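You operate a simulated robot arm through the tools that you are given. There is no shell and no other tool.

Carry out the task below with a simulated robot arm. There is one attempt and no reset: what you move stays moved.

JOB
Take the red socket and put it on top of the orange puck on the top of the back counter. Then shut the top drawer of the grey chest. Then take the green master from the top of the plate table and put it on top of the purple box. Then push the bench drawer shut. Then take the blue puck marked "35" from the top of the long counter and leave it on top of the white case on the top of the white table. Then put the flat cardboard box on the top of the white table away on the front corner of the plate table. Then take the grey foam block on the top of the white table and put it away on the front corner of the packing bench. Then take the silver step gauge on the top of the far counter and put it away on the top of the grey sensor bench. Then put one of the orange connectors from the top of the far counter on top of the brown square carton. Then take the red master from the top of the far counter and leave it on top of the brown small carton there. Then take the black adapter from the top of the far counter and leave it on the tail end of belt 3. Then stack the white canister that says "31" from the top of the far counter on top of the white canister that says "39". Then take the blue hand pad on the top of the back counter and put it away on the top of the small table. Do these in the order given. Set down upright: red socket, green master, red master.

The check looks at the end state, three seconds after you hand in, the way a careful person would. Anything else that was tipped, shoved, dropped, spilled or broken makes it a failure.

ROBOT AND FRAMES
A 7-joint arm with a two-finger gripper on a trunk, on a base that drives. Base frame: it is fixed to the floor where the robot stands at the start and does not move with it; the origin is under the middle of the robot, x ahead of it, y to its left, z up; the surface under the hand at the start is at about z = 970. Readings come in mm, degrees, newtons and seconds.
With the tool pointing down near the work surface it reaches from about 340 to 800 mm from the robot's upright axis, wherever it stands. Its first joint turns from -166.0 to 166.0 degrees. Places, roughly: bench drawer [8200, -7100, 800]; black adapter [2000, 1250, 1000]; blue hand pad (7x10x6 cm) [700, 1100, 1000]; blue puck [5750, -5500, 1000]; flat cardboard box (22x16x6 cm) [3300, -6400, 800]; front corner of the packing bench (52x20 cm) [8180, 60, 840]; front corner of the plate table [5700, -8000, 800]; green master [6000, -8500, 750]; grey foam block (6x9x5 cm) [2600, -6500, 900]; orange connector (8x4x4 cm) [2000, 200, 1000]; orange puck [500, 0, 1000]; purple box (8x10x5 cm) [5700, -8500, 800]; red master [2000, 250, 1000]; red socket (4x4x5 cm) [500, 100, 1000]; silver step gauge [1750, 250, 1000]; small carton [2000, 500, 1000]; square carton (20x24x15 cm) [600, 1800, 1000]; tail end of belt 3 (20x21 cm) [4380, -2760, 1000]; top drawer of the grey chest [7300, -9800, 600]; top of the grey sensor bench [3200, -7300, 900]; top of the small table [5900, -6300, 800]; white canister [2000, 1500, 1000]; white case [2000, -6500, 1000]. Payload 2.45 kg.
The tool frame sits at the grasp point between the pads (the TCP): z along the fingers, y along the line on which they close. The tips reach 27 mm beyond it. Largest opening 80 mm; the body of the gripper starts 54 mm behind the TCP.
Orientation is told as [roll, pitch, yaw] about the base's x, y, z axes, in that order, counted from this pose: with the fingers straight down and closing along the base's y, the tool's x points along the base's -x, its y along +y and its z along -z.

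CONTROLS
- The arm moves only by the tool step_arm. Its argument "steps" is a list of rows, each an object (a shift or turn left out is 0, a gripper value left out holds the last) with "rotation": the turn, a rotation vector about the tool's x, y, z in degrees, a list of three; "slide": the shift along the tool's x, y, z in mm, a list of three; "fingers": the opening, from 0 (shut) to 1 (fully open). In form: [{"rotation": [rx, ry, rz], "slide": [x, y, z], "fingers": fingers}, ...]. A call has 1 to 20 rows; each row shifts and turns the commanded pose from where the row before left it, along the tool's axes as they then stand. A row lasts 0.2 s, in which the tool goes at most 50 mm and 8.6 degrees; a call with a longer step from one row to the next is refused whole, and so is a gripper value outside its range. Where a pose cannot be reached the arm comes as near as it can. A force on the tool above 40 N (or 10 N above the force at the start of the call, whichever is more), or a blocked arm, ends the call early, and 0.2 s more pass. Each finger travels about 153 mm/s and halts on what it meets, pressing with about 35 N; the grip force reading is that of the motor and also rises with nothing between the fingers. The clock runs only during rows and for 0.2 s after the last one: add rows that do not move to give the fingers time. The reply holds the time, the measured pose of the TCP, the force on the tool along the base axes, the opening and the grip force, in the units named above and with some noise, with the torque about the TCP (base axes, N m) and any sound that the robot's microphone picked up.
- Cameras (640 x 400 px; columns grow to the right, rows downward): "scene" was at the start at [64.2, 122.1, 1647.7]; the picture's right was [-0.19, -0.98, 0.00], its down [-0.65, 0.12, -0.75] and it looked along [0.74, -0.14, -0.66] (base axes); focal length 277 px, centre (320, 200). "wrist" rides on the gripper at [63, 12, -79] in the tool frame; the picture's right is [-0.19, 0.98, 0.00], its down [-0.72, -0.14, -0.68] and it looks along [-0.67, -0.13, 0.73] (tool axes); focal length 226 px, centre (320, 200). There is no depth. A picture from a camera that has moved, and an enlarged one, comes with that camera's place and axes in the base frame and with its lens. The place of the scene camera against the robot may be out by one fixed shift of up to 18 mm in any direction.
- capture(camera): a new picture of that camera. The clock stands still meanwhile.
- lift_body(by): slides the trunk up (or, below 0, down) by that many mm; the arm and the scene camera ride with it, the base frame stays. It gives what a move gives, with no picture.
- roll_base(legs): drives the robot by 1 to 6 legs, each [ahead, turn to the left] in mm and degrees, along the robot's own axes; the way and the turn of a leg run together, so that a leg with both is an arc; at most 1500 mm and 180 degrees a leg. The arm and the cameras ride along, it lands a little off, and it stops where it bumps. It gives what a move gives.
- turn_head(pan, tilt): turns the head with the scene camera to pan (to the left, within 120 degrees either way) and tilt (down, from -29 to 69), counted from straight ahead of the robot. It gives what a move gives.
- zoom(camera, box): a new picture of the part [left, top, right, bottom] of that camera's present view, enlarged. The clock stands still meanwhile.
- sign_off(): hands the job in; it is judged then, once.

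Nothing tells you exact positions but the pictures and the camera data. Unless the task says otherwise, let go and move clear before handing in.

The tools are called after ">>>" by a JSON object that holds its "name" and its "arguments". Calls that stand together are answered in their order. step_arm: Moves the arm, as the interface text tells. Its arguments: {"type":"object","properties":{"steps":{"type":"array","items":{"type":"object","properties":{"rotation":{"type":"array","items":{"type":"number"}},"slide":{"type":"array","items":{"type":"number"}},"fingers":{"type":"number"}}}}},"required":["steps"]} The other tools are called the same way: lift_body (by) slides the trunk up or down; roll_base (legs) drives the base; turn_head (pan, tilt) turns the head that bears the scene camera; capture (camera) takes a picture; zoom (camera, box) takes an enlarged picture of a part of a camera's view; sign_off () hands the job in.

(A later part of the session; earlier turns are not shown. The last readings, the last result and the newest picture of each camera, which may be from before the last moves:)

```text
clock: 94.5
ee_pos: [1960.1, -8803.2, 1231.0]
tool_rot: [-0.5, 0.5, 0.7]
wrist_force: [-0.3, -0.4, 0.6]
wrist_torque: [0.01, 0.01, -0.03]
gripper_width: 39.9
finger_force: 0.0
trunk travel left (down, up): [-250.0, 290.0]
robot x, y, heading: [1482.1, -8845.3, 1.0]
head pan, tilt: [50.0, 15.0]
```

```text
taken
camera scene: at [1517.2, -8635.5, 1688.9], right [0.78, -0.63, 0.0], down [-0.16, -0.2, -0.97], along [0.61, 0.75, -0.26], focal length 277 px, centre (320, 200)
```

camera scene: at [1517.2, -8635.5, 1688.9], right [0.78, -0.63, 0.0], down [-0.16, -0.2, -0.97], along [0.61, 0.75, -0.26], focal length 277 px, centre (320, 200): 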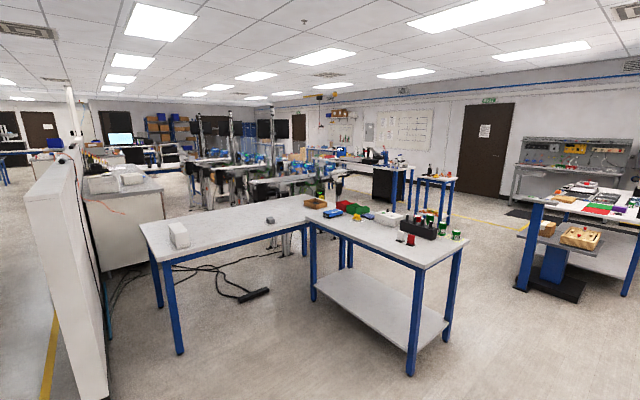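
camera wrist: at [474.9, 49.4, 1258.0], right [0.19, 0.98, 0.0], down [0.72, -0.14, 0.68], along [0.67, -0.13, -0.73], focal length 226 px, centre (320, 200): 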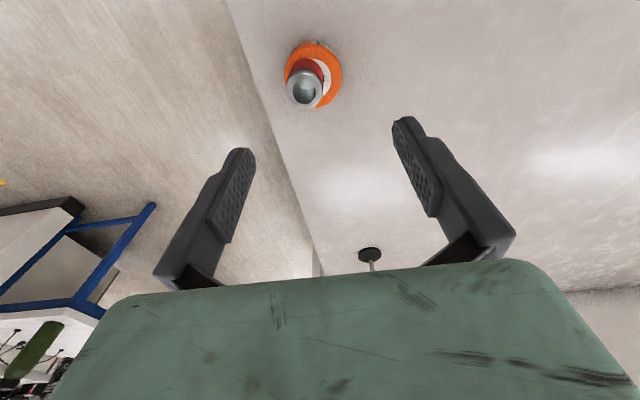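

I see the sensor bench nearby, the white case on the white table's west end, and the plate table ahead with a base plate at the floor. I zoom in on the plate table and the chest.

>>> {"name": "turn_head", "arguments": {"pan": 10, "tilt": 12}}

>>> {"name": "zoom", "arguments": {"camera": "scene", "box": [270, 150, 430, 290]}}

>>> {"name": "zoom", "arguments": {"camera": "scene", "box": [390, 130, 550, 270]}}

>>> {"name": "zoom", "arguments": {"camera": "scene", "box": [120, 150, 280, 290]}}

```text
clock: 95.6
ee_pos: [1961.9, -8803.5, 1231.9]
tool_rot: [-0.6, 0.7, 0.7]
wrist_force: [-0.2, 0.0, -0.2]
wrist_torque: [0.0, 0.0, 0.01]
gripper_width: 40.0
finger_force: 0.0
trunk travel left (down, up): [-250.0, 290.0]
robot x, y, heading: [1476.8, -8845.4, 0.8]
head pan, tilt: [10.0, 12.0]
```

```text
2.86 times, centred on (350, 220) of scene
camera zoom: at [1549.8, -8690.2, 1693.8], right [0.19, -0.98, 0.0], down [-0.2, -0.04, -0.98], along [0.96, 0.19, -0.21], focal length 790 px, centre (234, 143)
```

zoom: 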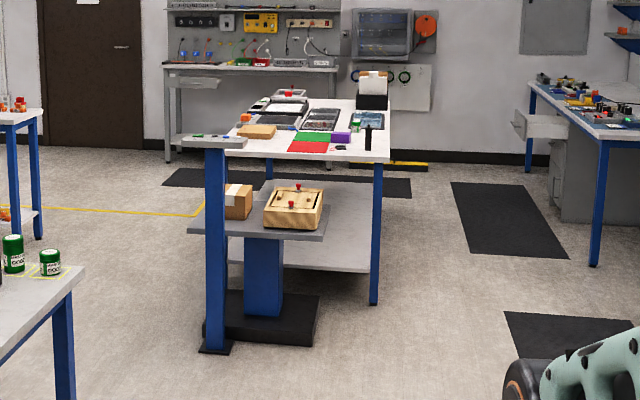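

```text
2.86 times, centred on (470, 200) of scene
camera zoom: at [1549.8, -8690.2, 1693.8], right [0.19, -0.98, 0.0], down [-0.2, -0.04, -0.98], along [0.96, 0.19, -0.21], focal length 790 px, centre (-109, 200)
```

zoom: 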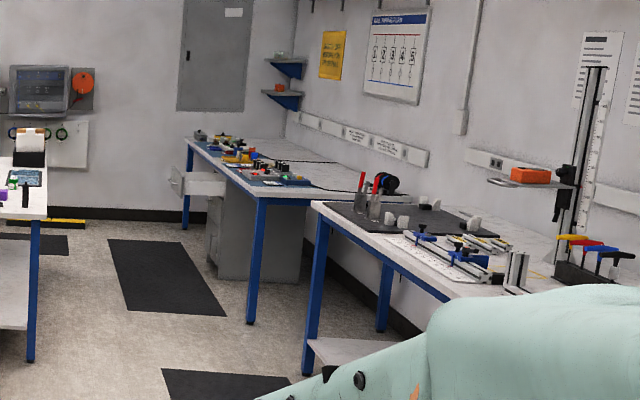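

```text
2.86 times, centred on (200, 220) of scene
camera zoom: at [1549.8, -8690.2, 1693.8], right [0.19, -0.98, 0.0], down [-0.2, -0.04, -0.98], along [0.96, 0.19, -0.21], focal length 790 px, centre (663, 143)
```

zoom: 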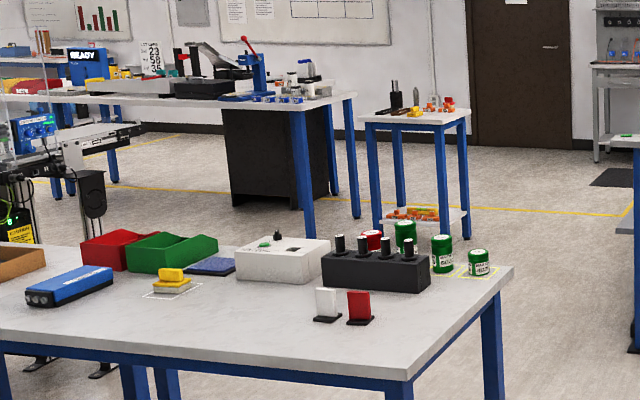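

The plate table spans about x 5450–6650, y -8700…-7700 with a lift cart in front of it, and the chest with its open drawer sits under the far south bench whose front is at about y -9950. I drive along the corridor between them.

>>> {"name": "roll_base", "arguments": {"legs": [[0, -5.2], [1500, 0], [1500, 0]]}}

>>> {"name": "turn_head", "arguments": {"pan": 15, "tilt": 15}}

>>> {"name": "capture", "arguments": {"camera": "scene"}}

```text
clock: 110.7
ee_pos: [4978.0, -9141.9, 1232.0]
tool_rot: [-0.6, 0.6, -6.5]
wrist_force: [-0.6, -0.5, 0.6]
wrist_torque: [0.04, -0.01, -0.01]
gripper_width: 40.2
finger_force: 0.0
trunk travel left (down, up): [-250.0, 290.0]
robot x, y, heading: [4496.4, -9121.2, -6.4]
head pan, tilt: [10.0, 12.0]
```

```text
clock: 111.3
ee_pos: [4978.7, -9142.5, 1231.3]
tool_rot: [-0.7, 0.6, -6.5]
wrist_force: [0.3, -0.8, -0.1]
wrist_torque: [0.01, 0.02, 0.01]
gripper_width: 40.1
finger_force: 0.0
trunk travel left (down, up): [-250.0, 290.0]
robot x, y, heading: [4494.9, -9122.8, -6.1]
head pan, tilt: [15.0, 15.0]
```

```text
taken
camera scene: at [4582.4, -8970.0, 1688.9], right [0.15, -0.99, 0.0], down [-0.26, -0.04, -0.97], along [0.95, 0.15, -0.26], focal length 277 px, centre (320, 200)
```

scene: 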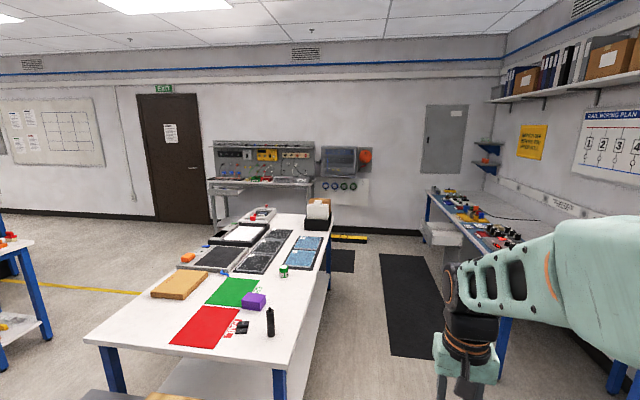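

The plate table top is now clear to see: green master at the far part, purple box, red and green mats. I zoom in on the drawer and on the table top.

>>> {"name": "zoom", "arguments": {"camera": "scene", "box": [380, 170, 540, 270]}}

>>> {"name": "zoom", "arguments": {"camera": "scene", "box": [140, 180, 340, 380]}}

```text
4.00 times, centred on (460, 220) of scene
camera zoom: at [4582.4, -8970.0, 1688.9], right [0.15, -0.99, 0.0], down [-0.26, -0.04, -0.97], along [0.95, 0.15, -0.26], focal length 1106 px, centre (-240, 120)
```

zoom: 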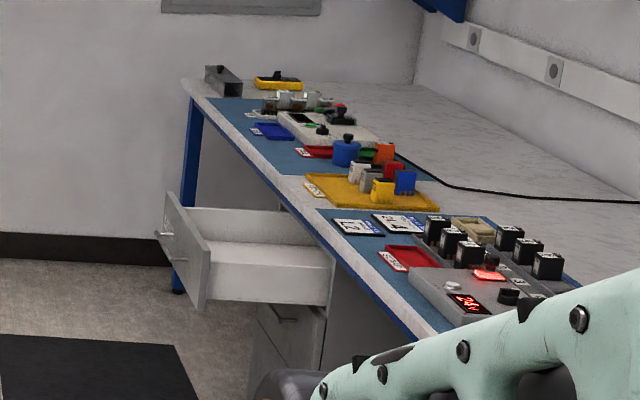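

```text
2.00 times, centred on (240, 280) of scene
camera zoom: at [4582.4, -8970.0, 1688.9], right [0.15, -0.99, 0.0], down [-0.26, -0.04, -0.97], along [0.95, 0.15, -0.26], focal length 553 px, centre (480, 40)
```

zoom: 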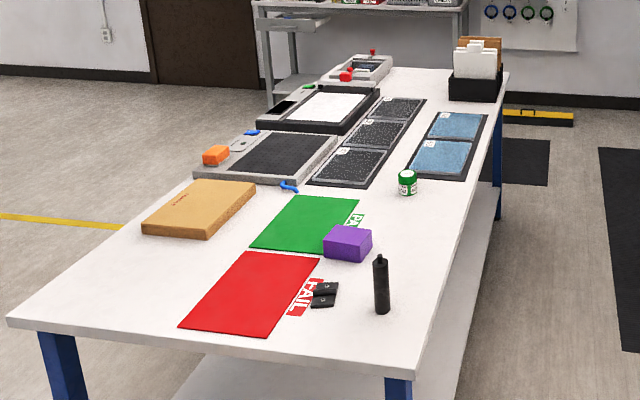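

The drawer's front panel is at about x 7250–7650, y -9670, z 480–665, sticking out some 150–200 mm from under the bench. I drive round to stand in front of it, facing it.

>>> {"name": "roll_base", "arguments": {"legs": [[0, 4.2], [1500, 0], [800, 0], [0, 20], [700, 0]]}}

>>> {"name": "roll_base", "arguments": {"legs": [[0, -108]]}}

>>> {"name": "turn_head", "arguments": {"pan": 0, "tilt": 45}}

>>> {"name": "capture", "arguments": {"camera": "scene"}}

```text
clock: 127.9
ee_pos: [7953.7, -8734.7, 1232.4]
tool_rot: [-0.6, 0.6, 19.8]
wrist_force: [0.1, -0.4, 0.2]
wrist_torque: [-0.02, 0.0, 0.0]
gripper_width: 39.9
finger_force: 0.1
trunk travel left (down, up): [-250.0, 290.0]
robot x, y, heading: [7513.1, -8931.9, 20.3]
head pan, tilt: [15.0, 15.0]
```

```text
clock: 130.2
ee_pos: [7998.5, -8963.7, 1231.4]
tool_rot: [-0.7, 0.6, -7.8]
wrist_force: [-0.8, 1.4, 0.3]
wrist_torque: [0.0, -0.02, 0.01]
gripper_width: 40.1
finger_force: 0.1
trunk travel left (down, up): [-250.0, 290.0]
robot x, y, heading: [7513.3, -8935.0, -1.1]
head pan, tilt: [15.0, 15.0]
stopped in leg 1: the robot was blocked; the commanded pose is now the measured one
```

```text
clock: 131.2
ee_pos: [7998.2, -8962.8, 1232.5]
tool_rot: [-0.6, 0.7, -7.8]
wrist_force: [1.1, 0.3, -0.1]
wrist_torque: [0.0, 0.02, -0.02]
gripper_width: 39.9
finger_force: 0.0
trunk travel left (down, up): [-250.0, 290.0]
robot x, y, heading: [7514.9, -8931.2, -1.5]
head pan, tilt: [0.0, 45.0]
```

```text
taken
camera scene: at [7580.2, -8795.9, 1642.2], right [-0.02, -1.0, 0.0], down [-0.71, 0.02, -0.71], along [0.71, -0.02, -0.71], focal length 277 px, centre (320, 200)
```

scene: 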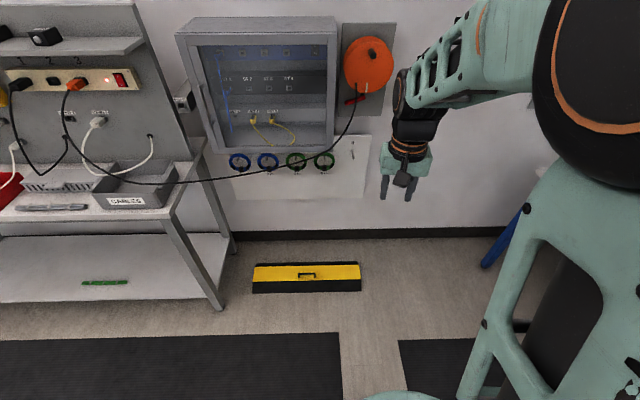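

The turn stopped early: something blocks the base. I look around at floor level to find what it is.

>>> {"name": "turn_head", "arguments": {"pan": 60, "tilt": 55}}

>>> {"name": "capture", "arguments": {"camera": "scene"}}

>>> {"name": "turn_head", "arguments": {"pan": 118, "tilt": 45}}

>>> {"name": "capture", "arguments": {"camera": "scene"}}

>>> {"name": "turn_head", "arguments": {"pan": -118, "tilt": 45}}

>>> {"name": "capture", "arguments": {"camera": "scene"}}

>>> {"name": "turn_head", "arguments": {"pan": -75, "tilt": 30}}

>>> {"name": "capture", "arguments": {"camera": "scene"}}

```text
clock: 132.5
ee_pos: [7997.5, -8963.5, 1232.6]
tool_rot: [-0.6, 0.7, -7.8]
wrist_force: [0.3, 0.3, -0.5]
wrist_torque: [0.01, -0.02, -0.01]
gripper_width: 40.0
finger_force: 0.2
trunk travel left (down, up): [-250.0, 290.0]
robot x, y, heading: [7511.5, -8932.3, -1.3]
head pan, tilt: [60.0, 55.0]
```

```text
taken
camera scene: at [7536.4, -8732.2, 1628.7], right [0.85, -0.52, 0.0], down [-0.43, -0.7, -0.57], along [0.3, 0.49, -0.82], focal length 277 px, centre (320, 200)
```

scene: 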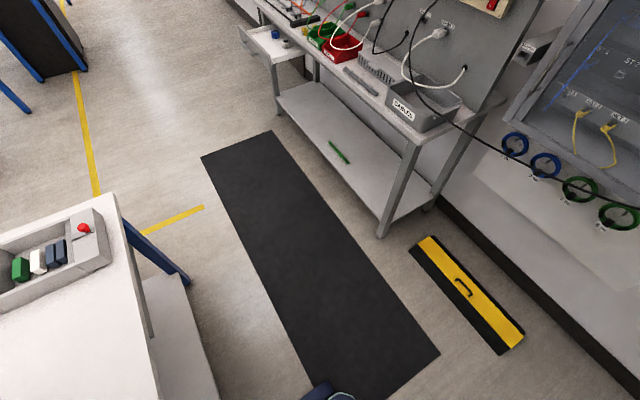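

```text
clock: 133.8
ee_pos: [7998.7, -8963.4, 1231.6]
tool_rot: [-0.6, 0.7, -7.9]
wrist_force: [-0.1, -0.1, 0.5]
wrist_torque: [0.01, -0.03, -0.02]
gripper_width: 40.1
finger_force: 0.0
trunk travel left (down, up): [-250.0, 290.0]
robot x, y, heading: [7512.6, -8931.4, -1.3]
head pan, tilt: [118.0, 45.0]
```

```text
taken
camera scene: at [7462.4, -8721.2, 1642.1], right [0.89, 0.45, 0.0], down [0.32, -0.63, -0.71], along [-0.32, 0.63, -0.71], focal length 277 px, centre (320, 200)
```

scene: 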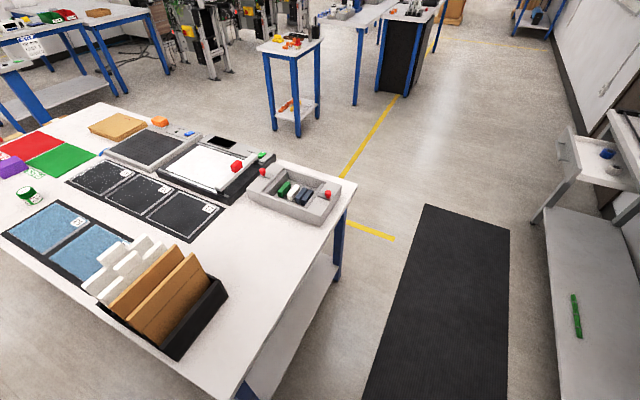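

```text
clock: 137.1
ee_pos: [7998.0, -8963.3, 1232.5]
tool_rot: [-0.6, 0.6, -7.7]
wrist_force: [-0.1, -0.1, 0.1]
wrist_torque: [0.0, 0.0, 0.03]
gripper_width: 40.0
finger_force: 0.1
trunk travel left (down, up): [-250.0, 290.0]
robot x, y, heading: [7516.1, -8930.9, -1.5]
head pan, tilt: [-118.0, 45.0]
```

```text
taken
camera scene: at [7459.2, -8864.8, 1642.1], right [-0.87, 0.49, 0.0], down [0.35, 0.62, -0.71], along [-0.35, -0.62, -0.71], focal length 277 px, centre (320, 200)
```

scene: 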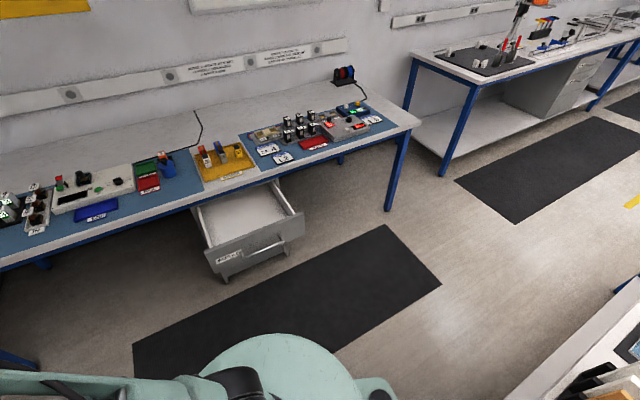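

```text
clock: 138.2
ee_pos: [7997.3, -8963.8, 1231.4]
tool_rot: [-0.6, 0.6, -7.8]
wrist_force: [0.0, 0.2, 0.3]
wrist_torque: [0.03, 0.01, 0.01]
gripper_width: 40.0
finger_force: 0.1
trunk travel left (down, up): [-250.0, 290.0]
robot x, y, heading: [7515.2, -8932.4, -1.4]
head pan, tilt: [-75.0, 30.0]
```

```text
taken
camera scene: at [7520.3, -8881.7, 1664.7], right [-0.97, -0.24, 0.0], down [-0.12, 0.49, -0.87], along [0.2, -0.84, -0.5], focal length 277 px, centre (320, 200)
```

scene: 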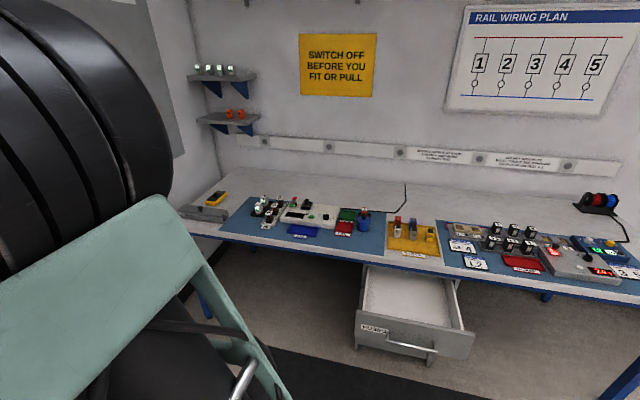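

The base's rear had swung against the end of the plate table, which reaches to x about 7190 (longer than I judged); nothing on the table seems moved. I drive east clear of it, then turn to face the bench.

>>> {"name": "roll_base", "arguments": {"legs": [[260, 0]]}}

>>> {"name": "roll_base", "arguments": {"legs": [[0, -88.6]]}}

>>> {"name": "turn_head", "arguments": {"pan": -20, "tilt": 45}}

>>> {"name": "capture", "arguments": {"camera": "scene"}}

>>> {"name": "turn_head", "arguments": {"pan": -118, "tilt": 45}}

>>> {"name": "capture", "arguments": {"camera": "scene"}}

```text
clock: 140.1
ee_pos: [8257.0, -8966.6, 1232.4]
tool_rot: [-0.6, 0.5, -7.7]
wrist_force: [-0.6, -0.2, -0.5]
wrist_torque: [-0.02, 0.01, 0.0]
gripper_width: 40.1
finger_force: 0.0
trunk travel left (down, up): [-250.0, 290.0]
robot x, y, heading: [7770.3, -8938.2, -0.6]
head pan, tilt: [-75.0, 30.0]
```

```text
clock: 144.3
ee_pos: [7757.8, -9420.9, 1232.2]
tool_rot: [-0.6, 0.6, -95.9]
wrist_force: [0.4, 0.3, -1.0]
wrist_torque: [-0.02, -0.01, -0.02]
gripper_width: 40.1
finger_force: 0.1
trunk travel left (down, up): [-250.0, 290.0]
robot x, y, heading: [7773.0, -8940.1, -89.5]
head pan, tilt: [-75.0, 30.0]
```

```text
clock: 145.6
ee_pos: [7757.3, -9421.7, 1231.7]
tool_rot: [-0.6, 0.6, -95.8]
wrist_force: [0.5, -0.1, 0.0]
wrist_torque: [0.02, -0.02, -0.01]
gripper_width: 39.8
finger_force: 0.1
trunk travel left (down, up): [-250.0, 290.0]
robot x, y, heading: [7770.2, -8938.1, -89.4]
head pan, tilt: [-20.0, 45.0]
```

```text
taken
camera scene: at [7886.1, -8995.2, 1642.1], right [-0.94, 0.33, 0.0], down [0.23, 0.67, -0.71], along [-0.23, -0.67, -0.71], focal length 277 px, centre (320, 200)
```

scene: 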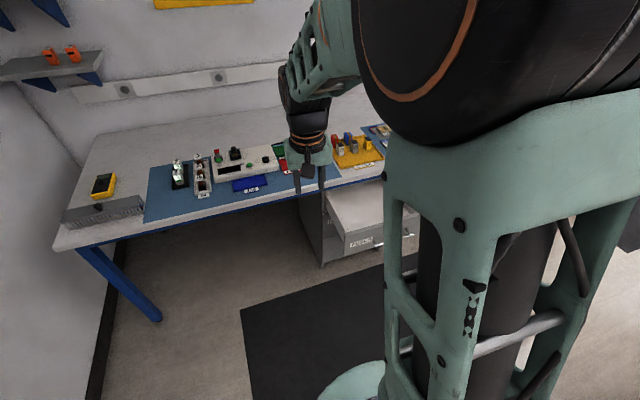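

```text
clock: 147.3
ee_pos: [7758.6, -9422.3, 1232.5]
tool_rot: [-0.6, 0.6, -95.9]
wrist_force: [0.5, 0.3, -0.2]
wrist_torque: [0.01, 0.0, -0.03]
gripper_width: 39.8
finger_force: 0.1
trunk travel left (down, up): [-250.0, 290.0]
robot x, y, heading: [7772.8, -8935.5, -89.5]
head pan, tilt: [-118.0, 45.0]
```

```text
taken
camera scene: at [7840.9, -8881.2, 1642.1], right [0.46, 0.89, 0.0], down [0.63, -0.32, -0.71], along [-0.63, 0.32, -0.71], focal length 277 px, centre (320, 200)
```

scene: 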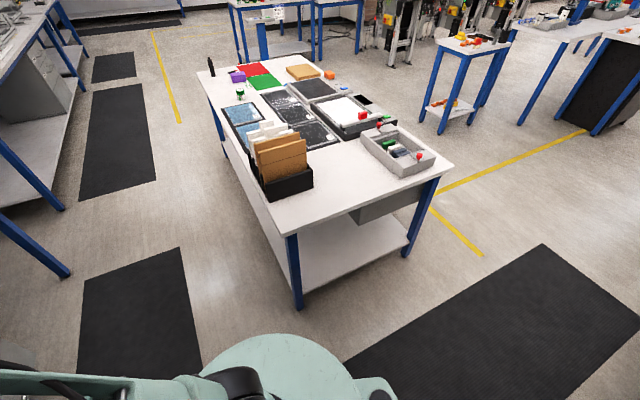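

I stand at (7772, -8938) facing the bench; the drawer is ahead and to the right. I shift the base about 120 mm to the right, then lower the trunk.

>>> {"name": "roll_base", "arguments": {"legs": [[0, -63.5], [140, 0], [0, 63.2]]}}

>>> {"name": "lift_body", "arguments": {"by": -250}}

>>> {"name": "turn_head", "arguments": {"pan": -60, "tilt": 40}}

>>> {"name": "capture", "arguments": {"camera": "scene"}}

>>> {"name": "capture", "arguments": {"camera": "wrist"}}

```text
clock: 154.2
ee_pos: [7641.9, -9489.5, 1232.8]
tool_rot: [-0.7, 0.6, -95.2]
wrist_force: [-0.2, -0.2, -0.4]
wrist_torque: [0.0, -0.02, 0.01]
gripper_width: 40.2
finger_force: 0.0
trunk travel left (down, up): [-250.0, 290.0]
robot x, y, heading: [7647.7, -9003.4, -88.3]
head pan, tilt: [-118.0, 45.0]
```

```text
clock: 156.8
ee_pos: [7642.1, -9488.8, 983.4]
tool_rot: [-0.6, 0.6, -95.1]
wrist_force: [-0.3, 1.1, 0.2]
wrist_torque: [-0.01, 0.02, 0.01]
gripper_width: 40.1
finger_force: 0.1
trunk travel left (down, up): [0.0, 540.0]
robot x, y, heading: [7648.0, -9003.8, -88.3]
head pan, tilt: [-118.0, 45.0]
```

```text
clock: 158.1
ee_pos: [7642.0, -9489.8, 981.0]
tool_rot: [-0.6, 0.6, -95.2]
wrist_force: [1.1, 0.0, -0.6]
wrist_torque: [0.01, 0.02, 0.0]
gripper_width: 39.9
finger_force: 0.0
trunk travel left (down, up): [0.0, 540.0]
robot x, y, heading: [7649.0, -9005.8, -88.3]
head pan, tilt: [-60.0, 40.0]
```

```text
taken
camera scene: at [7718.3, -9028.7, 1399.4], right [-0.52, 0.85, 0.0], down [0.55, 0.34, -0.77], along [-0.65, -0.4, -0.64], focal length 277 px, centre (320, 200)
```

scene: 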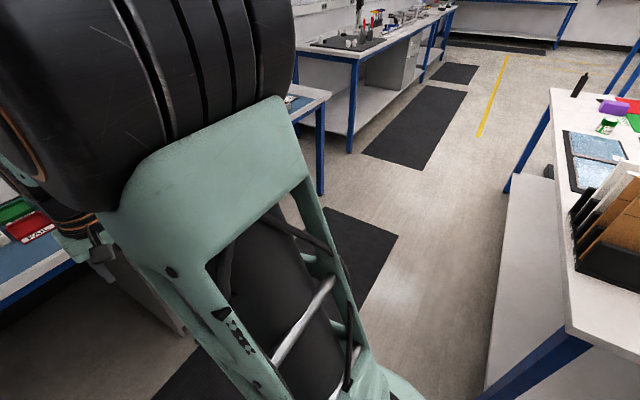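

```text
taken
camera wrist: at [7661.5, -9428.3, 1062.6], right [0.96, -0.28, -0.01], down [-0.2, -0.71, 0.68], along [-0.2, -0.65, -0.74], focal length 226 px, centre (320, 200)
```

wrist: 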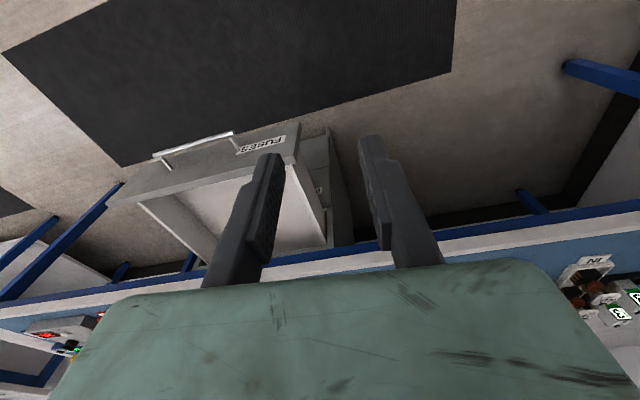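

The wrist picture shows the drawer front at x 7050–7538, y about -9660, z 468–665, its handle between x 7200 and 7350. I tilt the tool forward to horizontal and shift it to x about 7450, beside the handle.

>>> {"name": "step_arm", "arguments": {"steps": [{"rotation": [0, 0, -5], "fingers": 0}, {"rotation": [0, -8.2, 0], "slide": [0, -19, 0]}, {"rotation": [0, -8.2, 0], "slide": [0, -19, 0]}, {"rotation": [0, -8.2, 0], "slide": [0, -19, 0]}, {"rotation": [0, -8.2, 0], "slide": [0, -19, 0]}, {"rotation": [0, -8.2, 0], "slide": [0, -19, 0]}, {"rotation": [0, -8.2, 0], "slide": [0, -19, 0]}, {"rotation": [0, -8.2, 0], "slide": [0, -19, 0]}, {"rotation": [0, -8.2, 0], "slide": [0, -19, 0]}, {"rotation": [0, -8.2, 0], "slide": [0, -19, 0]}, {"rotation": [0, -8.2, 0], "slide": [0, -19, 0]}, {}]}}

>>> {"name": "capture", "arguments": {"camera": "wrist"}}

```text
clock: 160.7
ee_pos: [7451.6, -9490.3, 983.3]
tool_rot: [-4.0, -81.3, -86.2]
wrist_force: [0.0, -0.6, 0.4]
wrist_torque: [0.02, -0.01, 0.03]
gripper_width: 0.0
finger_force: 29.9
trunk travel left (down, up): [0.0, 540.0]
robot x, y, heading: [7650.7, -9001.3, -88.4]
head pan, tilt: [-60.0, 40.0]
```

```text
taken
camera wrist: at [7465.2, -9401.8, 933.1], right [0.98, -0.03, 0.18], down [-0.13, 0.57, 0.81], along [-0.13, -0.82, 0.55], focal length 226 px, centre (320, 200)
```

wrist: 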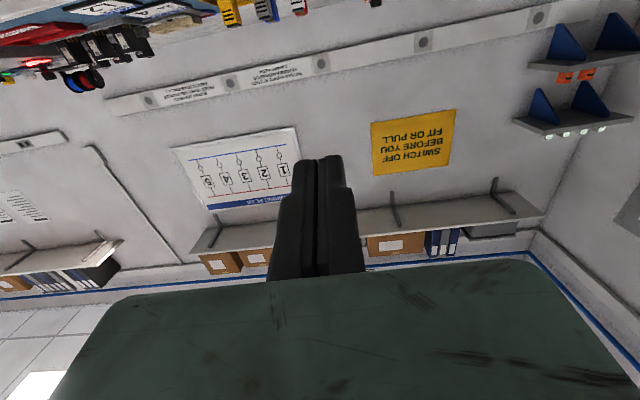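

The tool is level now. I lower it in front of the drawer, beside the handle.

>>> {"name": "step_arm", "arguments": {"steps": [{"slide": [43, 0, 6.6]}, {"slide": [43, 0, 6.6]}, {"slide": [43, 0, 6.6]}, {"slide": [43, 0, 6.6]}, {"slide": [43, 0, 6.6]}, {"slide": [43, 0, 6.6]}, {"slide": [43, 0, 6.6]}, {"slide": [43, 0, 6.6]}, {"slide": [43, 0, 6.6]}, {}]}}

>>> {"name": "capture", "arguments": {"camera": "wrist"}}

>>> {"name": "turn_head", "arguments": {"pan": 0, "tilt": 40}}

>>> {"name": "capture", "arguments": {"camera": "scene"}}

```text
clock: 162.9
ee_pos: [7449.1, -9490.9, 591.8]
tool_rot: [-4.0, -81.4, -86.2]
wrist_force: [1.4, 0.2, 0.5]
wrist_torque: [-0.01, 0.0, 0.01]
gripper_width: 0.0
finger_force: 30.0
trunk travel left (down, up): [0.0, 540.0]
robot x, y, heading: [7650.4, -9003.4, -88.6]
head pan, tilt: [-60.0, 40.0]
```

```text
taken
camera wrist: at [7461.6, -9401.6, 541.8], right [0.98, -0.03, 0.18], down [-0.13, 0.57, 0.81], along [-0.13, -0.82, 0.55], focal length 226 px, centre (320, 200)
```

wrist: 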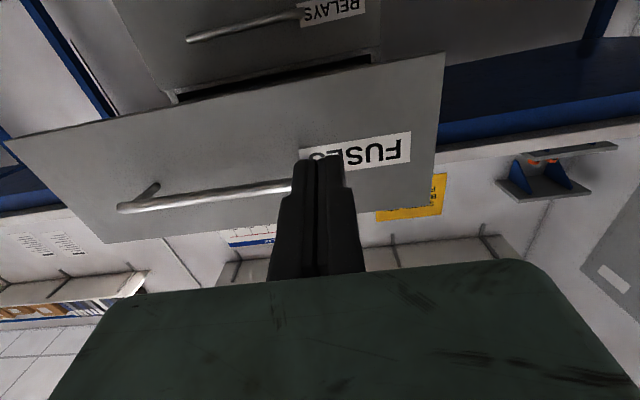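

```text
clock: 164.2
ee_pos: [7448.0, -9490.7, 593.4]
tool_rot: [-3.8, -81.3, -86.4]
wrist_force: [0.6, -0.1, -0.4]
wrist_torque: [0.02, 0.0, 0.0]
gripper_width: 0.0
finger_force: 29.9
trunk travel left (down, up): [0.0, 540.0]
robot x, y, heading: [7650.7, -9003.8, -88.5]
head pan, tilt: [0.0, 40.0]
```

```text
taken
camera scene: at [7792.9, -9069.4, 1399.4], right [-1.0, -0.02, 0.0], down [-0.02, 0.64, -0.77], along [0.02, -0.77, -0.64], focal length 277 px, centre (320, 200)
```

scene: 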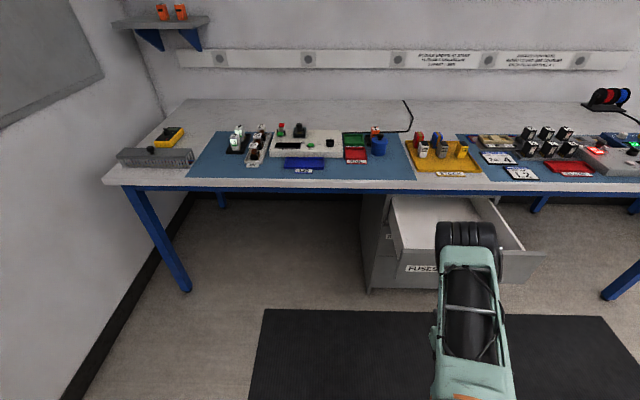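

The drawer front is really at z 565–725, x 7143–7557, y about -9625 (two views crossed), with the handle at z about 645, x 7222–7409. I move the closed fingers to x about 7480, z about 640 beside the handle, then advance to the panel.

>>> {"name": "step_arm", "arguments": {"steps": [{"slide": [-24, 16, -3.5]}, {"slide": [-24, 16, -3.5]}, {}, {"slide": [0, 0, 25]}, {"slide": [0, 0, 25]}, {"slide": [0, 0, 25]}, {}]}}

>>> {"name": "capture", "arguments": {"camera": "wrist"}}

```text
clock: 165.8
ee_pos: [7479.1, -9566.3, 628.7]
tool_rot: [-3.7, -81.2, -86.5]
wrist_force: [0.1, -0.5, -0.3]
wrist_torque: [-0.01, -0.02, 0.01]
gripper_width: 0.0
finger_force: 29.8
trunk travel left (down, up): [0.0, 540.0]
robot x, y, heading: [7649.7, -9006.3, -88.5]
head pan, tilt: [0.0, 40.0]
```

```text
taken
camera wrist: at [7491.2, -9477.7, 578.8], right [0.98, -0.03, 0.18], down [-0.13, 0.57, 0.81], along [-0.13, -0.82, 0.55], focal length 226 px, centre (320, 200)
```

wrist: 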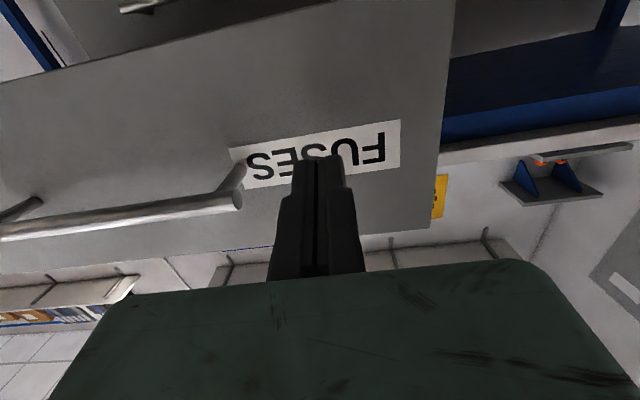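

The fingers face the panel beside the handle. I push the drawer in steadily.

>>> {"name": "step_arm", "arguments": {"steps": [{"slide": [-3, 0, 20]}, {"slide": [-3, 0, 20]}, {"slide": [-2, 0, 15]}, {"slide": [-2, 0, 15]}, {"slide": [-2, 0, 15]}, {"slide": [-2, 0, 15]}, {"slide": [-2, 0, 15]}, {"slide": [-2, 0, 15]}, {"slide": [-2, 0, 15]}, {}]}}

>>> {"name": "capture", "arguments": {"camera": "scene"}}

```text
clock: 168.0
ee_pos: [7479.4, -9710.3, 627.8]
tool_rot: [-3.8, -81.2, -86.4]
wrist_force: [0.7, 0.5, 0.7]
wrist_torque: [0.01, -0.02, -0.02]
gripper_width: 0.2
finger_force: 29.5
trunk travel left (down, up): [0.0, 540.0]
robot x, y, heading: [7650.2, -9002.0, -88.3]
head pan, tilt: [0.0, 40.0]
```

```text
taken
camera scene: at [7793.0, -9069.6, 1399.3], right [-1.0, -0.03, 0.0], down [-0.02, 0.64, -0.77], along [0.02, -0.77, -0.64], focal length 277 px, centre (320, 200)
```

scene: 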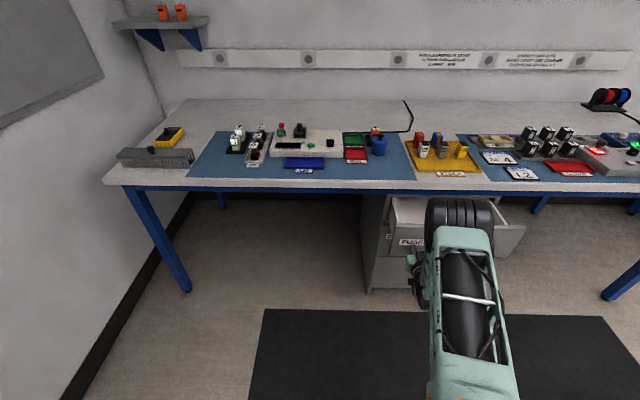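

The drawer slides easily. I keep pushing until it stops.

>>> {"name": "step_arm", "arguments": {"steps": [{"slide": [-2, 0, 15]}, {"slide": [-2, 0, 15]}, {"slide": [-2, 0, 15]}, {"slide": [-2, 0, 15]}, {"slide": [-1, 0, 10]}, {"slide": [-1, 0, 10]}, {"slide": [-1, 0, 10]}, {}]}}

>>> {"name": "capture", "arguments": {"camera": "scene"}}

>>> {"name": "capture", "arguments": {"camera": "wrist"}}

```text
clock: 169.8
ee_pos: [7478.8, -9801.0, 623.9]
tool_rot: [-3.9, -81.3, -86.4]
wrist_force: [-0.2, 0.6, -0.6]
wrist_torque: [-0.02, -0.03, -0.01]
gripper_width: 0.0
finger_force: 30.1
trunk travel left (down, up): [0.0, 540.0]
robot x, y, heading: [7648.1, -9006.2, -88.4]
head pan, tilt: [0.0, 40.0]
```

```text
taken
camera scene: at [7793.0, -9069.6, 1399.3], right [-1.0, -0.03, 0.0], down [-0.02, 0.64, -0.77], along [0.02, -0.77, -0.64], focal length 277 px, centre (320, 200)
```

scene: 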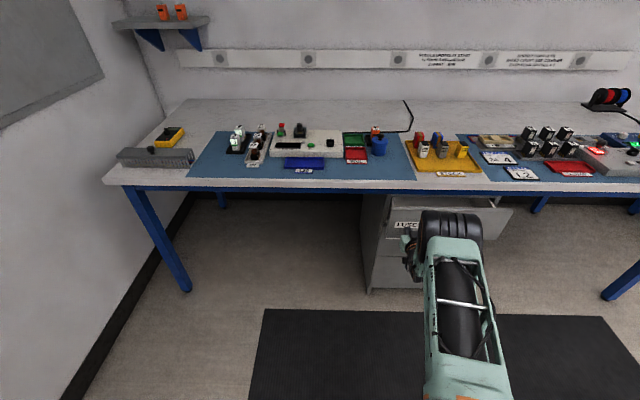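

```text
taken
camera wrist: at [7491.8, -9712.7, 574.4], right [0.98, -0.03, 0.18], down [-0.13, 0.57, 0.81], along [-0.13, -0.82, 0.55], focal length 226 px, centre (320, 200)
```

wrist: 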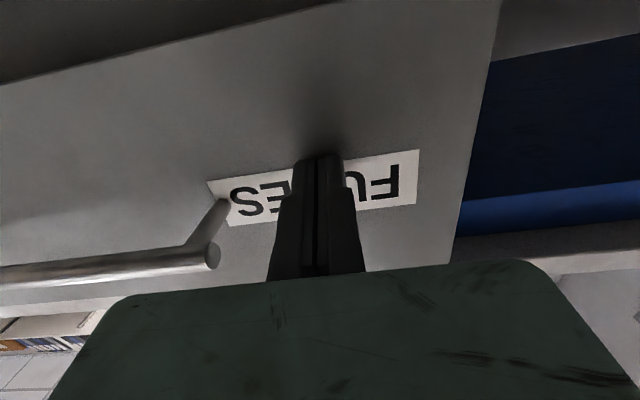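

It still slides freely; I keep on pushing.

>>> {"name": "step_arm", "arguments": {"steps": [{"slide": [-1.5, 0, 10]}, {"slide": [-1.5, 0, 10]}, {"slide": [-1.5, 0, 10]}, {"slide": [-1.5, 0, 10]}, {"slide": [-1.5, 0, 10]}, {"slide": [-1.5, 0, 10]}, {}]}}

>>> {"name": "capture", "arguments": {"camera": "scene"}}

>>> {"name": "capture", "arguments": {"camera": "wrist"}}

```text
clock: 171.4
ee_pos: [7479.7, -9862.1, 623.1]
tool_rot: [-3.8, -81.3, -86.4]
wrist_force: [0.1, -0.3, -0.2]
wrist_torque: [-0.02, 0.02, 0.0]
gripper_width: 0.0
finger_force: 30.6
trunk travel left (down, up): [0.0, 540.0]
robot x, y, heading: [7652.5, -9008.1, -88.6]
head pan, tilt: [0.0, 40.0]
```

```text
taken
camera scene: at [7793.0, -9069.6, 1399.3], right [-1.0, -0.03, 0.0], down [-0.02, 0.64, -0.77], along [0.02, -0.77, -0.64], focal length 277 px, centre (320, 200)
```

scene: 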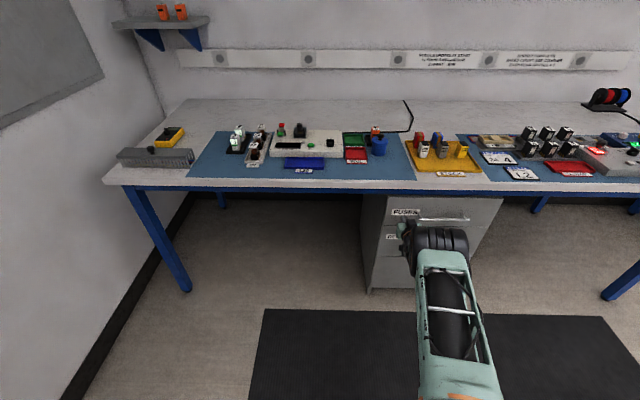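

```text
taken
camera wrist: at [7491.7, -9774.7, 572.6], right [0.98, -0.03, 0.18], down [-0.13, 0.57, 0.81], along [-0.13, -0.82, 0.55], focal length 226 px, centre (320, 200)
```

wrist: 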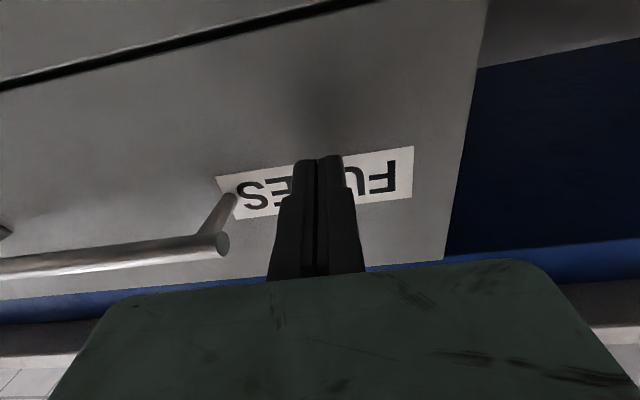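

It looks flush now. I zoom in to check and push a little more to be sure it is fully shut.

>>> {"name": "step_arm", "arguments": {"steps": [{"slide": [-0.8, 0, 5]}, {"slide": [-0.8, 0, 5]}, {"slide": [-0.8, 0, 5]}, {}]}}

>>> {"name": "zoom", "arguments": {"camera": "scene", "box": [340, 170, 540, 300]}}

>>> {"name": "capture", "arguments": {"camera": "wrist"}}

```text
clock: 172.2
ee_pos: [7479.8, -9873.1, 622.6]
tool_rot: [-3.8, -81.2, -86.3]
wrist_force: [5.4, 30.5, 14.1]
wrist_torque: [-0.4, 0.07, 0.06]
gripper_width: 5.8
finger_force: 29.6
trunk travel left (down, up): [0.0, 540.0]
robot x, y, heading: [7646.7, -9003.9, -88.6]
head pan, tilt: [0.0, 40.0]
stopped in row 4: the force on the tool passed its limit at 49 N (the readings are from after the stop); the commanded pose is now the measured one
```

```text
3.08 times, centred on (440, 235) of scene
camera zoom: at [7793.6, -9066.3, 1399.7], right [-1.0, -0.03, 0.0], down [-0.02, 0.64, -0.77], along [0.02, -0.77, -0.64], focal length 851 px, centre (-49, 92)
```

zoom: 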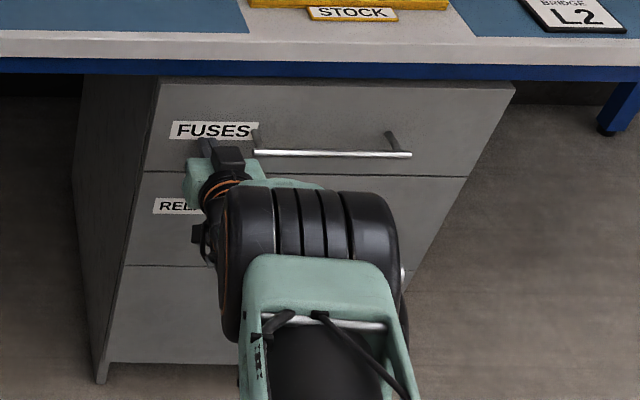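

```text
taken
camera wrist: at [7492.2, -9783.7, 572.6], right [0.98, -0.03, 0.18], down [-0.13, 0.56, 0.81], along [-0.13, -0.82, 0.55], focal length 226 px, centre (320, 200)
```

wrist: 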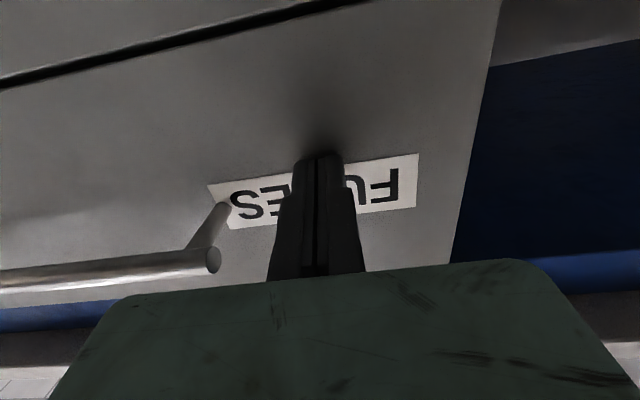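

The drawer is fully shut (hard stop felt, fronts flush). I draw the hand back, raise it, and turn it down again.

>>> {"name": "step_arm", "arguments": {"steps": [{"slide": [6, 0, -40]}, {"slide": [6, 0, -40]}, {"slide": [6, 0, -40]}, {"slide": [6, 0, -40]}, {"slide": [6, 0, -40]}, {"slide": [6, 0, -40]}, {"slide": [6, 0, -40]}, {"slide": [6, 0, -40]}, {"slide": [6, 0, -40]}, {"slide": [4, 0, -20]}, {"slide": [-43, 0, -6.6]}, {"slide": [-43, 0, -6.6]}, {"slide": [-43, 0, -6.6]}, {"slide": [-43, 0, -6.6]}, {"slide": [-43, 0, -6.6]}, {"slide": [-43, 0, -6.6]}, {"slide": [-43, 0, -6.6]}, {"slide": [-43, 0, -6.6]}, {}]}}

>>> {"name": "step_arm", "arguments": {"steps": [{"rotation": [0, 8.2, 0]}, {"rotation": [0, 8.2, 0]}, {"rotation": [0, 8.2, 0]}, {"rotation": [0, 8.2, 0]}, {"rotation": [0, 8.2, 0]}, {"rotation": [0, 8.2, 0]}, {"rotation": [0, 8.2, 0]}, {"rotation": [0, 8.2, 0]}, {"rotation": [0, 8.2, 0]}, {"rotation": [0, 8.2, 0]}, {"fingers": 0.5}, {}]}}

>>> {"name": "capture", "arguments": {"camera": "scene"}}

```text
clock: 176.2
ee_pos: [7481.4, -9489.7, 969.7]
tool_rot: [-3.3, -81.0, -86.9]
wrist_force: [-0.2, -0.1, 0.6]
wrist_torque: [-0.01, 0.02, 0.06]
gripper_width: 0.1
finger_force: 29.7
trunk travel left (down, up): [0.0, 540.0]
robot x, y, heading: [7650.9, -9005.2, -88.3]
head pan, tilt: [0.0, 40.0]
```

```text
clock: 178.8
ee_pos: [7482.8, -9490.8, 971.4]
tool_rot: [-0.5, 1.0, -90.3]
wrist_force: [-0.2, -0.6, -0.3]
wrist_torque: [0.0, -0.02, -0.02]
gripper_width: 39.9
finger_force: 0.0
trunk travel left (down, up): [0.0, 540.0]
robot x, y, heading: [7651.3, -9004.1, -88.2]
head pan, tilt: [0.0, 40.0]
```

```text
taken
camera scene: at [7793.0, -9069.3, 1399.4], right [-1.0, -0.03, 0.0], down [-0.02, 0.64, -0.77], along [0.02, -0.77, -0.64], focal length 277 px, centre (320, 200)
```

scene: 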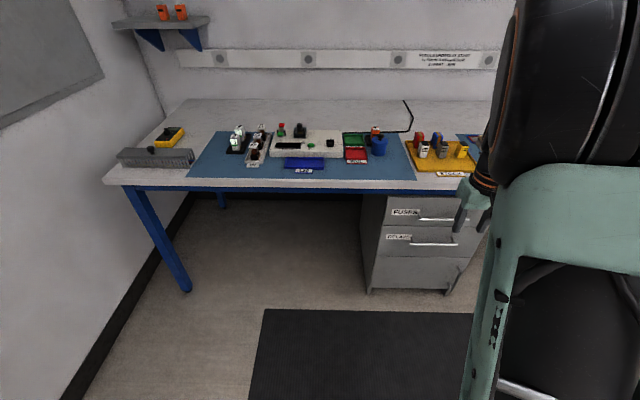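

The grey chest's top drawer is shut. Next is the green master on the plate table: I'll stand south of that table at about (5950, -9200), facing it.

>>> {"name": "roll_base", "arguments": {"legs": [[255, 0], [0, -91.7], [1500, 0], [200, 0]]}}

>>> {"name": "turn_head", "arguments": {"pan": -90, "tilt": 35}}

>>> {"name": "capture", "arguments": {"camera": "scene"}}

```text
clock: 193.1
ee_pos: [5440.6, -9058.5, 970.8]
tool_rot: [-0.5, 1.0, 178.7]
wrist_force: [-0.2, 0.9, 0.2]
wrist_torque: [0.01, -0.04, -0.01]
gripper_width: 40.2
finger_force: 0.0
trunk travel left (down, up): [0.0, 540.0]
robot x, y, heading: [5921.3, -9235.9, -179.9]
head pan, tilt: [0.0, 40.0]
```

```text
clock: 194.8
ee_pos: [5440.9, -9059.2, 969.0]
tool_rot: [-0.6, 1.0, 178.6]
wrist_force: [0.7, 0.0, -0.4]
wrist_torque: [-0.01, -0.01, 0.03]
gripper_width: 40.1
finger_force: 0.0
trunk travel left (down, up): [0.0, 540.0]
robot x, y, heading: [5924.3, -9235.1, -179.7]
head pan, tilt: [-90.0, 35.0]
```

```text
taken
camera scene: at [5943.4, -9290.1, 1406.9], right [1.0, 0.0, 0.0], down [0.0, -0.57, -0.82], along [0.0, 0.82, -0.57], focal length 277 px, centre (320, 200)
```

scene: 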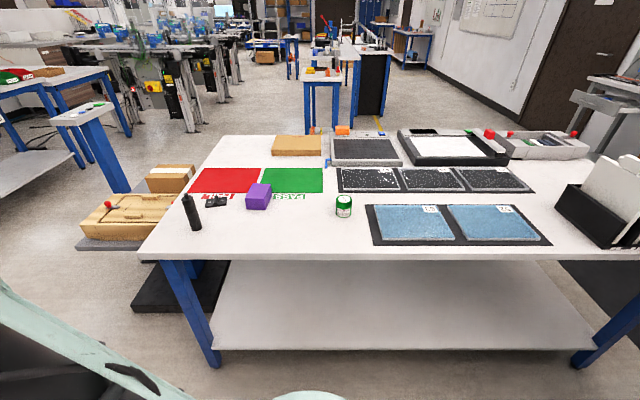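

From here I see the plate table well: green master at about [6036, -8452], purple box at about [5699, -8402]. I move 55 mm on, turn to face the table and come up to it.

>>> {"name": "roll_base", "arguments": {"legs": [[55, 0], [0, -90], [90, 0]]}}

>>> {"name": "turn_head", "arguments": {"pan": 0, "tilt": 50}}

>>> {"name": "capture", "arguments": {"camera": "scene"}}

>>> {"name": "capture", "arguments": {"camera": "wrist"}}

```text
clock: 200.3
ee_pos: [6026.2, -8660.4, 969.3]
tool_rot: [-0.5, 1.1, 90.5]
wrist_force: [0.3, 0.0, -0.3]
wrist_torque: [-0.01, -0.01, 0.0]
gripper_width: 40.1
finger_force: 0.0
trunk travel left (down, up): [0.0, 540.0]
robot x, y, heading: [5862.8, -9149.3, 92.2]
head pan, tilt: [-90.0, 35.0]
```

```text
clock: 201.9
ee_pos: [6025.2, -8660.2, 970.4]
tool_rot: [-0.5, 1.0, 90.5]
wrist_force: [0.6, -0.2, 0.0]
wrist_torque: [0.02, 0.01, -0.04]
gripper_width: 40.0
finger_force: 0.2
trunk travel left (down, up): [0.0, 540.0]
robot x, y, heading: [5865.2, -9147.8, 92.1]
head pan, tilt: [0.0, 50.0]
```

```text
taken
camera scene: at [5723.1, -9098.5, 1385.2], right [1.0, 0.04, 0.0], down [0.03, -0.77, -0.64], along [-0.03, 0.64, -0.77], focal length 277 px, centre (320, 200)
```

scene: 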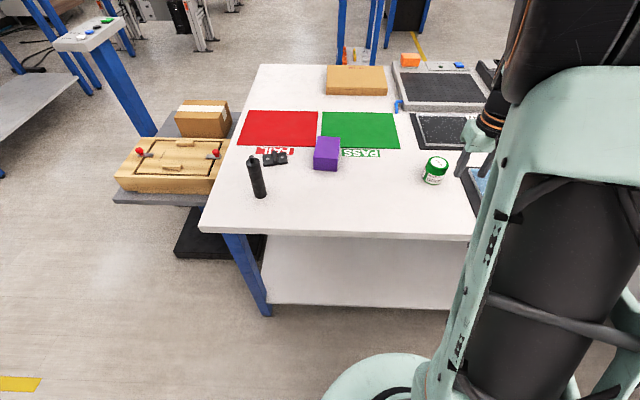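

```text
taken
camera wrist: at [6012.6, -8722.3, 1050.9], right [-0.98, 0.18, -0.01], down [0.13, 0.73, 0.67], along [0.13, 0.66, -0.74], focal length 226 px, centre (320, 200)
```

wrist: 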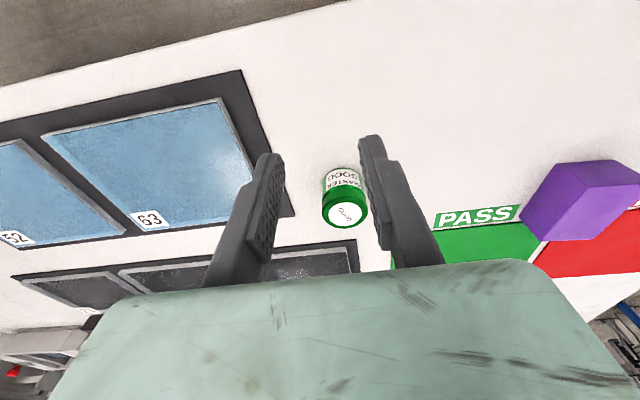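

The wrist view shows the green master ("MASTER GOOD") with its top at about [6018, -8527, 862]; the table top is at about z 800. I move above it with the fingers open.

>>> {"name": "step_arm", "arguments": {"steps": [{"slide": [-45, 2, 0], "fingers": 1}, {"slide": [-45, 2, 0]}, {"slide": [-43, 3, 0]}, {}]}}

>>> {"name": "capture", "arguments": {"camera": "wrist"}}

```text
clock: 202.9
ee_pos: [6019.1, -8525.4, 967.1]
tool_rot: [-0.4, 1.0, 90.5]
wrist_force: [-0.5, 1.3, -0.1]
wrist_torque: [0.01, 0.04, -0.01]
gripper_width: 80.1
finger_force: 0.0
trunk travel left (down, up): [0.0, 540.0]
robot x, y, heading: [5863.0, -9151.5, 92.2]
head pan, tilt: [0.0, 50.0]
```

```text
taken
camera wrist: at [6007.4, -8587.8, 1048.7], right [-0.98, 0.18, -0.01], down [0.13, 0.73, 0.67], along [0.13, 0.66, -0.74], focal length 226 px, centre (320, 200)
```

wrist: 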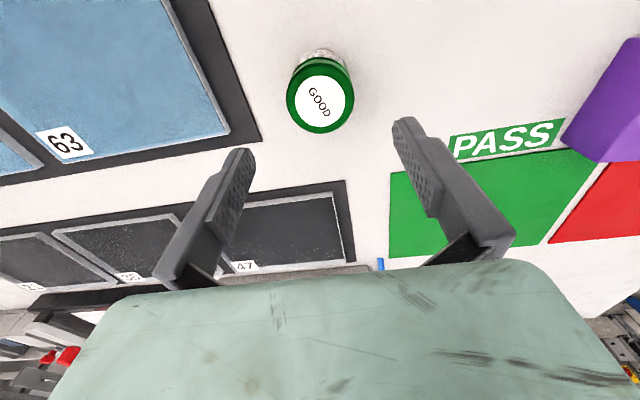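

The master's top centre is at about [6020, -8527, 860], diameter about 55 mm, right under the hand. I go down and grip it.

>>> {"name": "step_arm", "arguments": {"steps": [{"slide": [2, 0, 40]}, {"slide": [0, 0, 40]}, {"slide": [0, 0, 30]}, {"slide": [0, 0, 19]}, {}, {"fingers": 0}, {"fingers": 0}, {"fingers": 0}]}}

>>> {"name": "capture", "arguments": {"camera": "wrist"}}

>>> {"name": "capture", "arguments": {"camera": "scene"}}

```text
clock: 204.7
ee_pos: [6019.5, -8531.0, 837.0]
tool_rot: [-0.5, 1.0, 90.5]
wrist_force: [-0.7, 1.2, 0.7]
wrist_torque: [-0.03, 0.0, 0.0]
gripper_width: 55.2
finger_force: 35.1
trunk travel left (down, up): [0.0, 540.0]
robot x, y, heading: [5865.2, -9148.0, 92.4]
head pan, tilt: [0.0, 50.0]
```

```text
taken
camera wrist: at [6008.5, -8592.5, 917.7], right [-0.98, 0.18, -0.01], down [0.13, 0.73, 0.67], along [0.13, 0.66, -0.74], focal length 226 px, centre (320, 200)
```

wrist: 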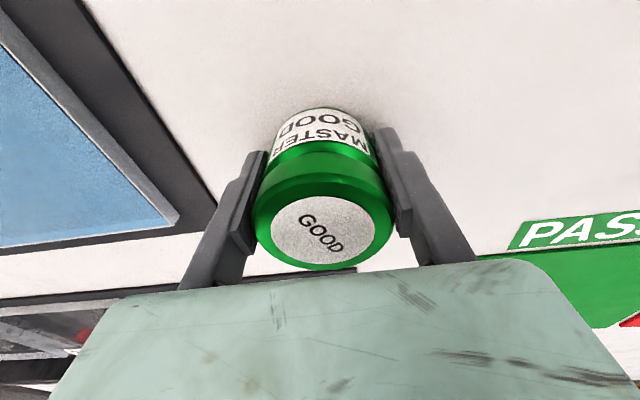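

```text
taken
camera scene: at [5723.1, -9098.2, 1385.2], right [1.0, 0.04, 0.0], down [0.03, -0.77, -0.64], along [-0.03, 0.64, -0.77], focal length 277 px, centre (320, 200)
```

scene: 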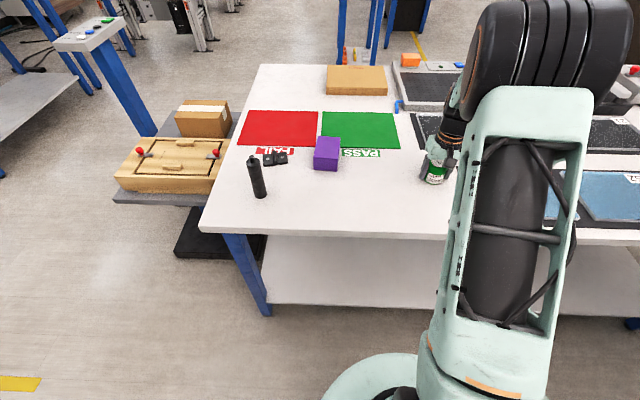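

Gripped (55 mm). I zoom in on the purple box to locate its top, then lift and carry the master there.

>>> {"name": "zoom", "arguments": {"camera": "scene", "box": [270, 110, 390, 200]}}

>>> {"name": "step_arm", "arguments": {"steps": [{"slide": [0, 0, -30]}, {"slide": [0, 0, -40]}, {"slide": [0, 0, -40]}, {}]}}

```text
4.44 times, centred on (330, 155) of scene
camera zoom: at [5723.1, -9098.2, 1385.2], right [1.0, 0.04, 0.0], down [0.03, -0.77, -0.64], along [-0.03, 0.64, -0.77], focal length 1229 px, centre (276, 400)
```

zoom: 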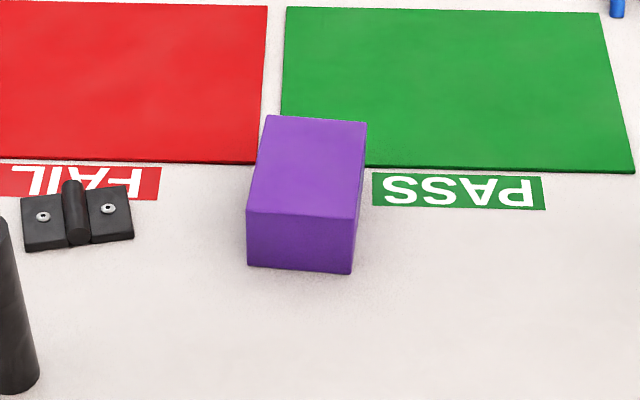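

```text
clock: 205.7
ee_pos: [6014.4, -8530.4, 947.5]
tool_rot: [-0.5, 1.0, 90.5]
wrist_force: [-0.1, 0.7, -2.1]
wrist_torque: [0.01, -0.01, -0.05]
gripper_width: 55.0
finger_force: 35.1
trunk travel left (down, up): [0.0, 540.0]
robot x, y, heading: [5860.9, -9146.2, 92.3]
head pan, tilt: [0.0, 50.0]
```

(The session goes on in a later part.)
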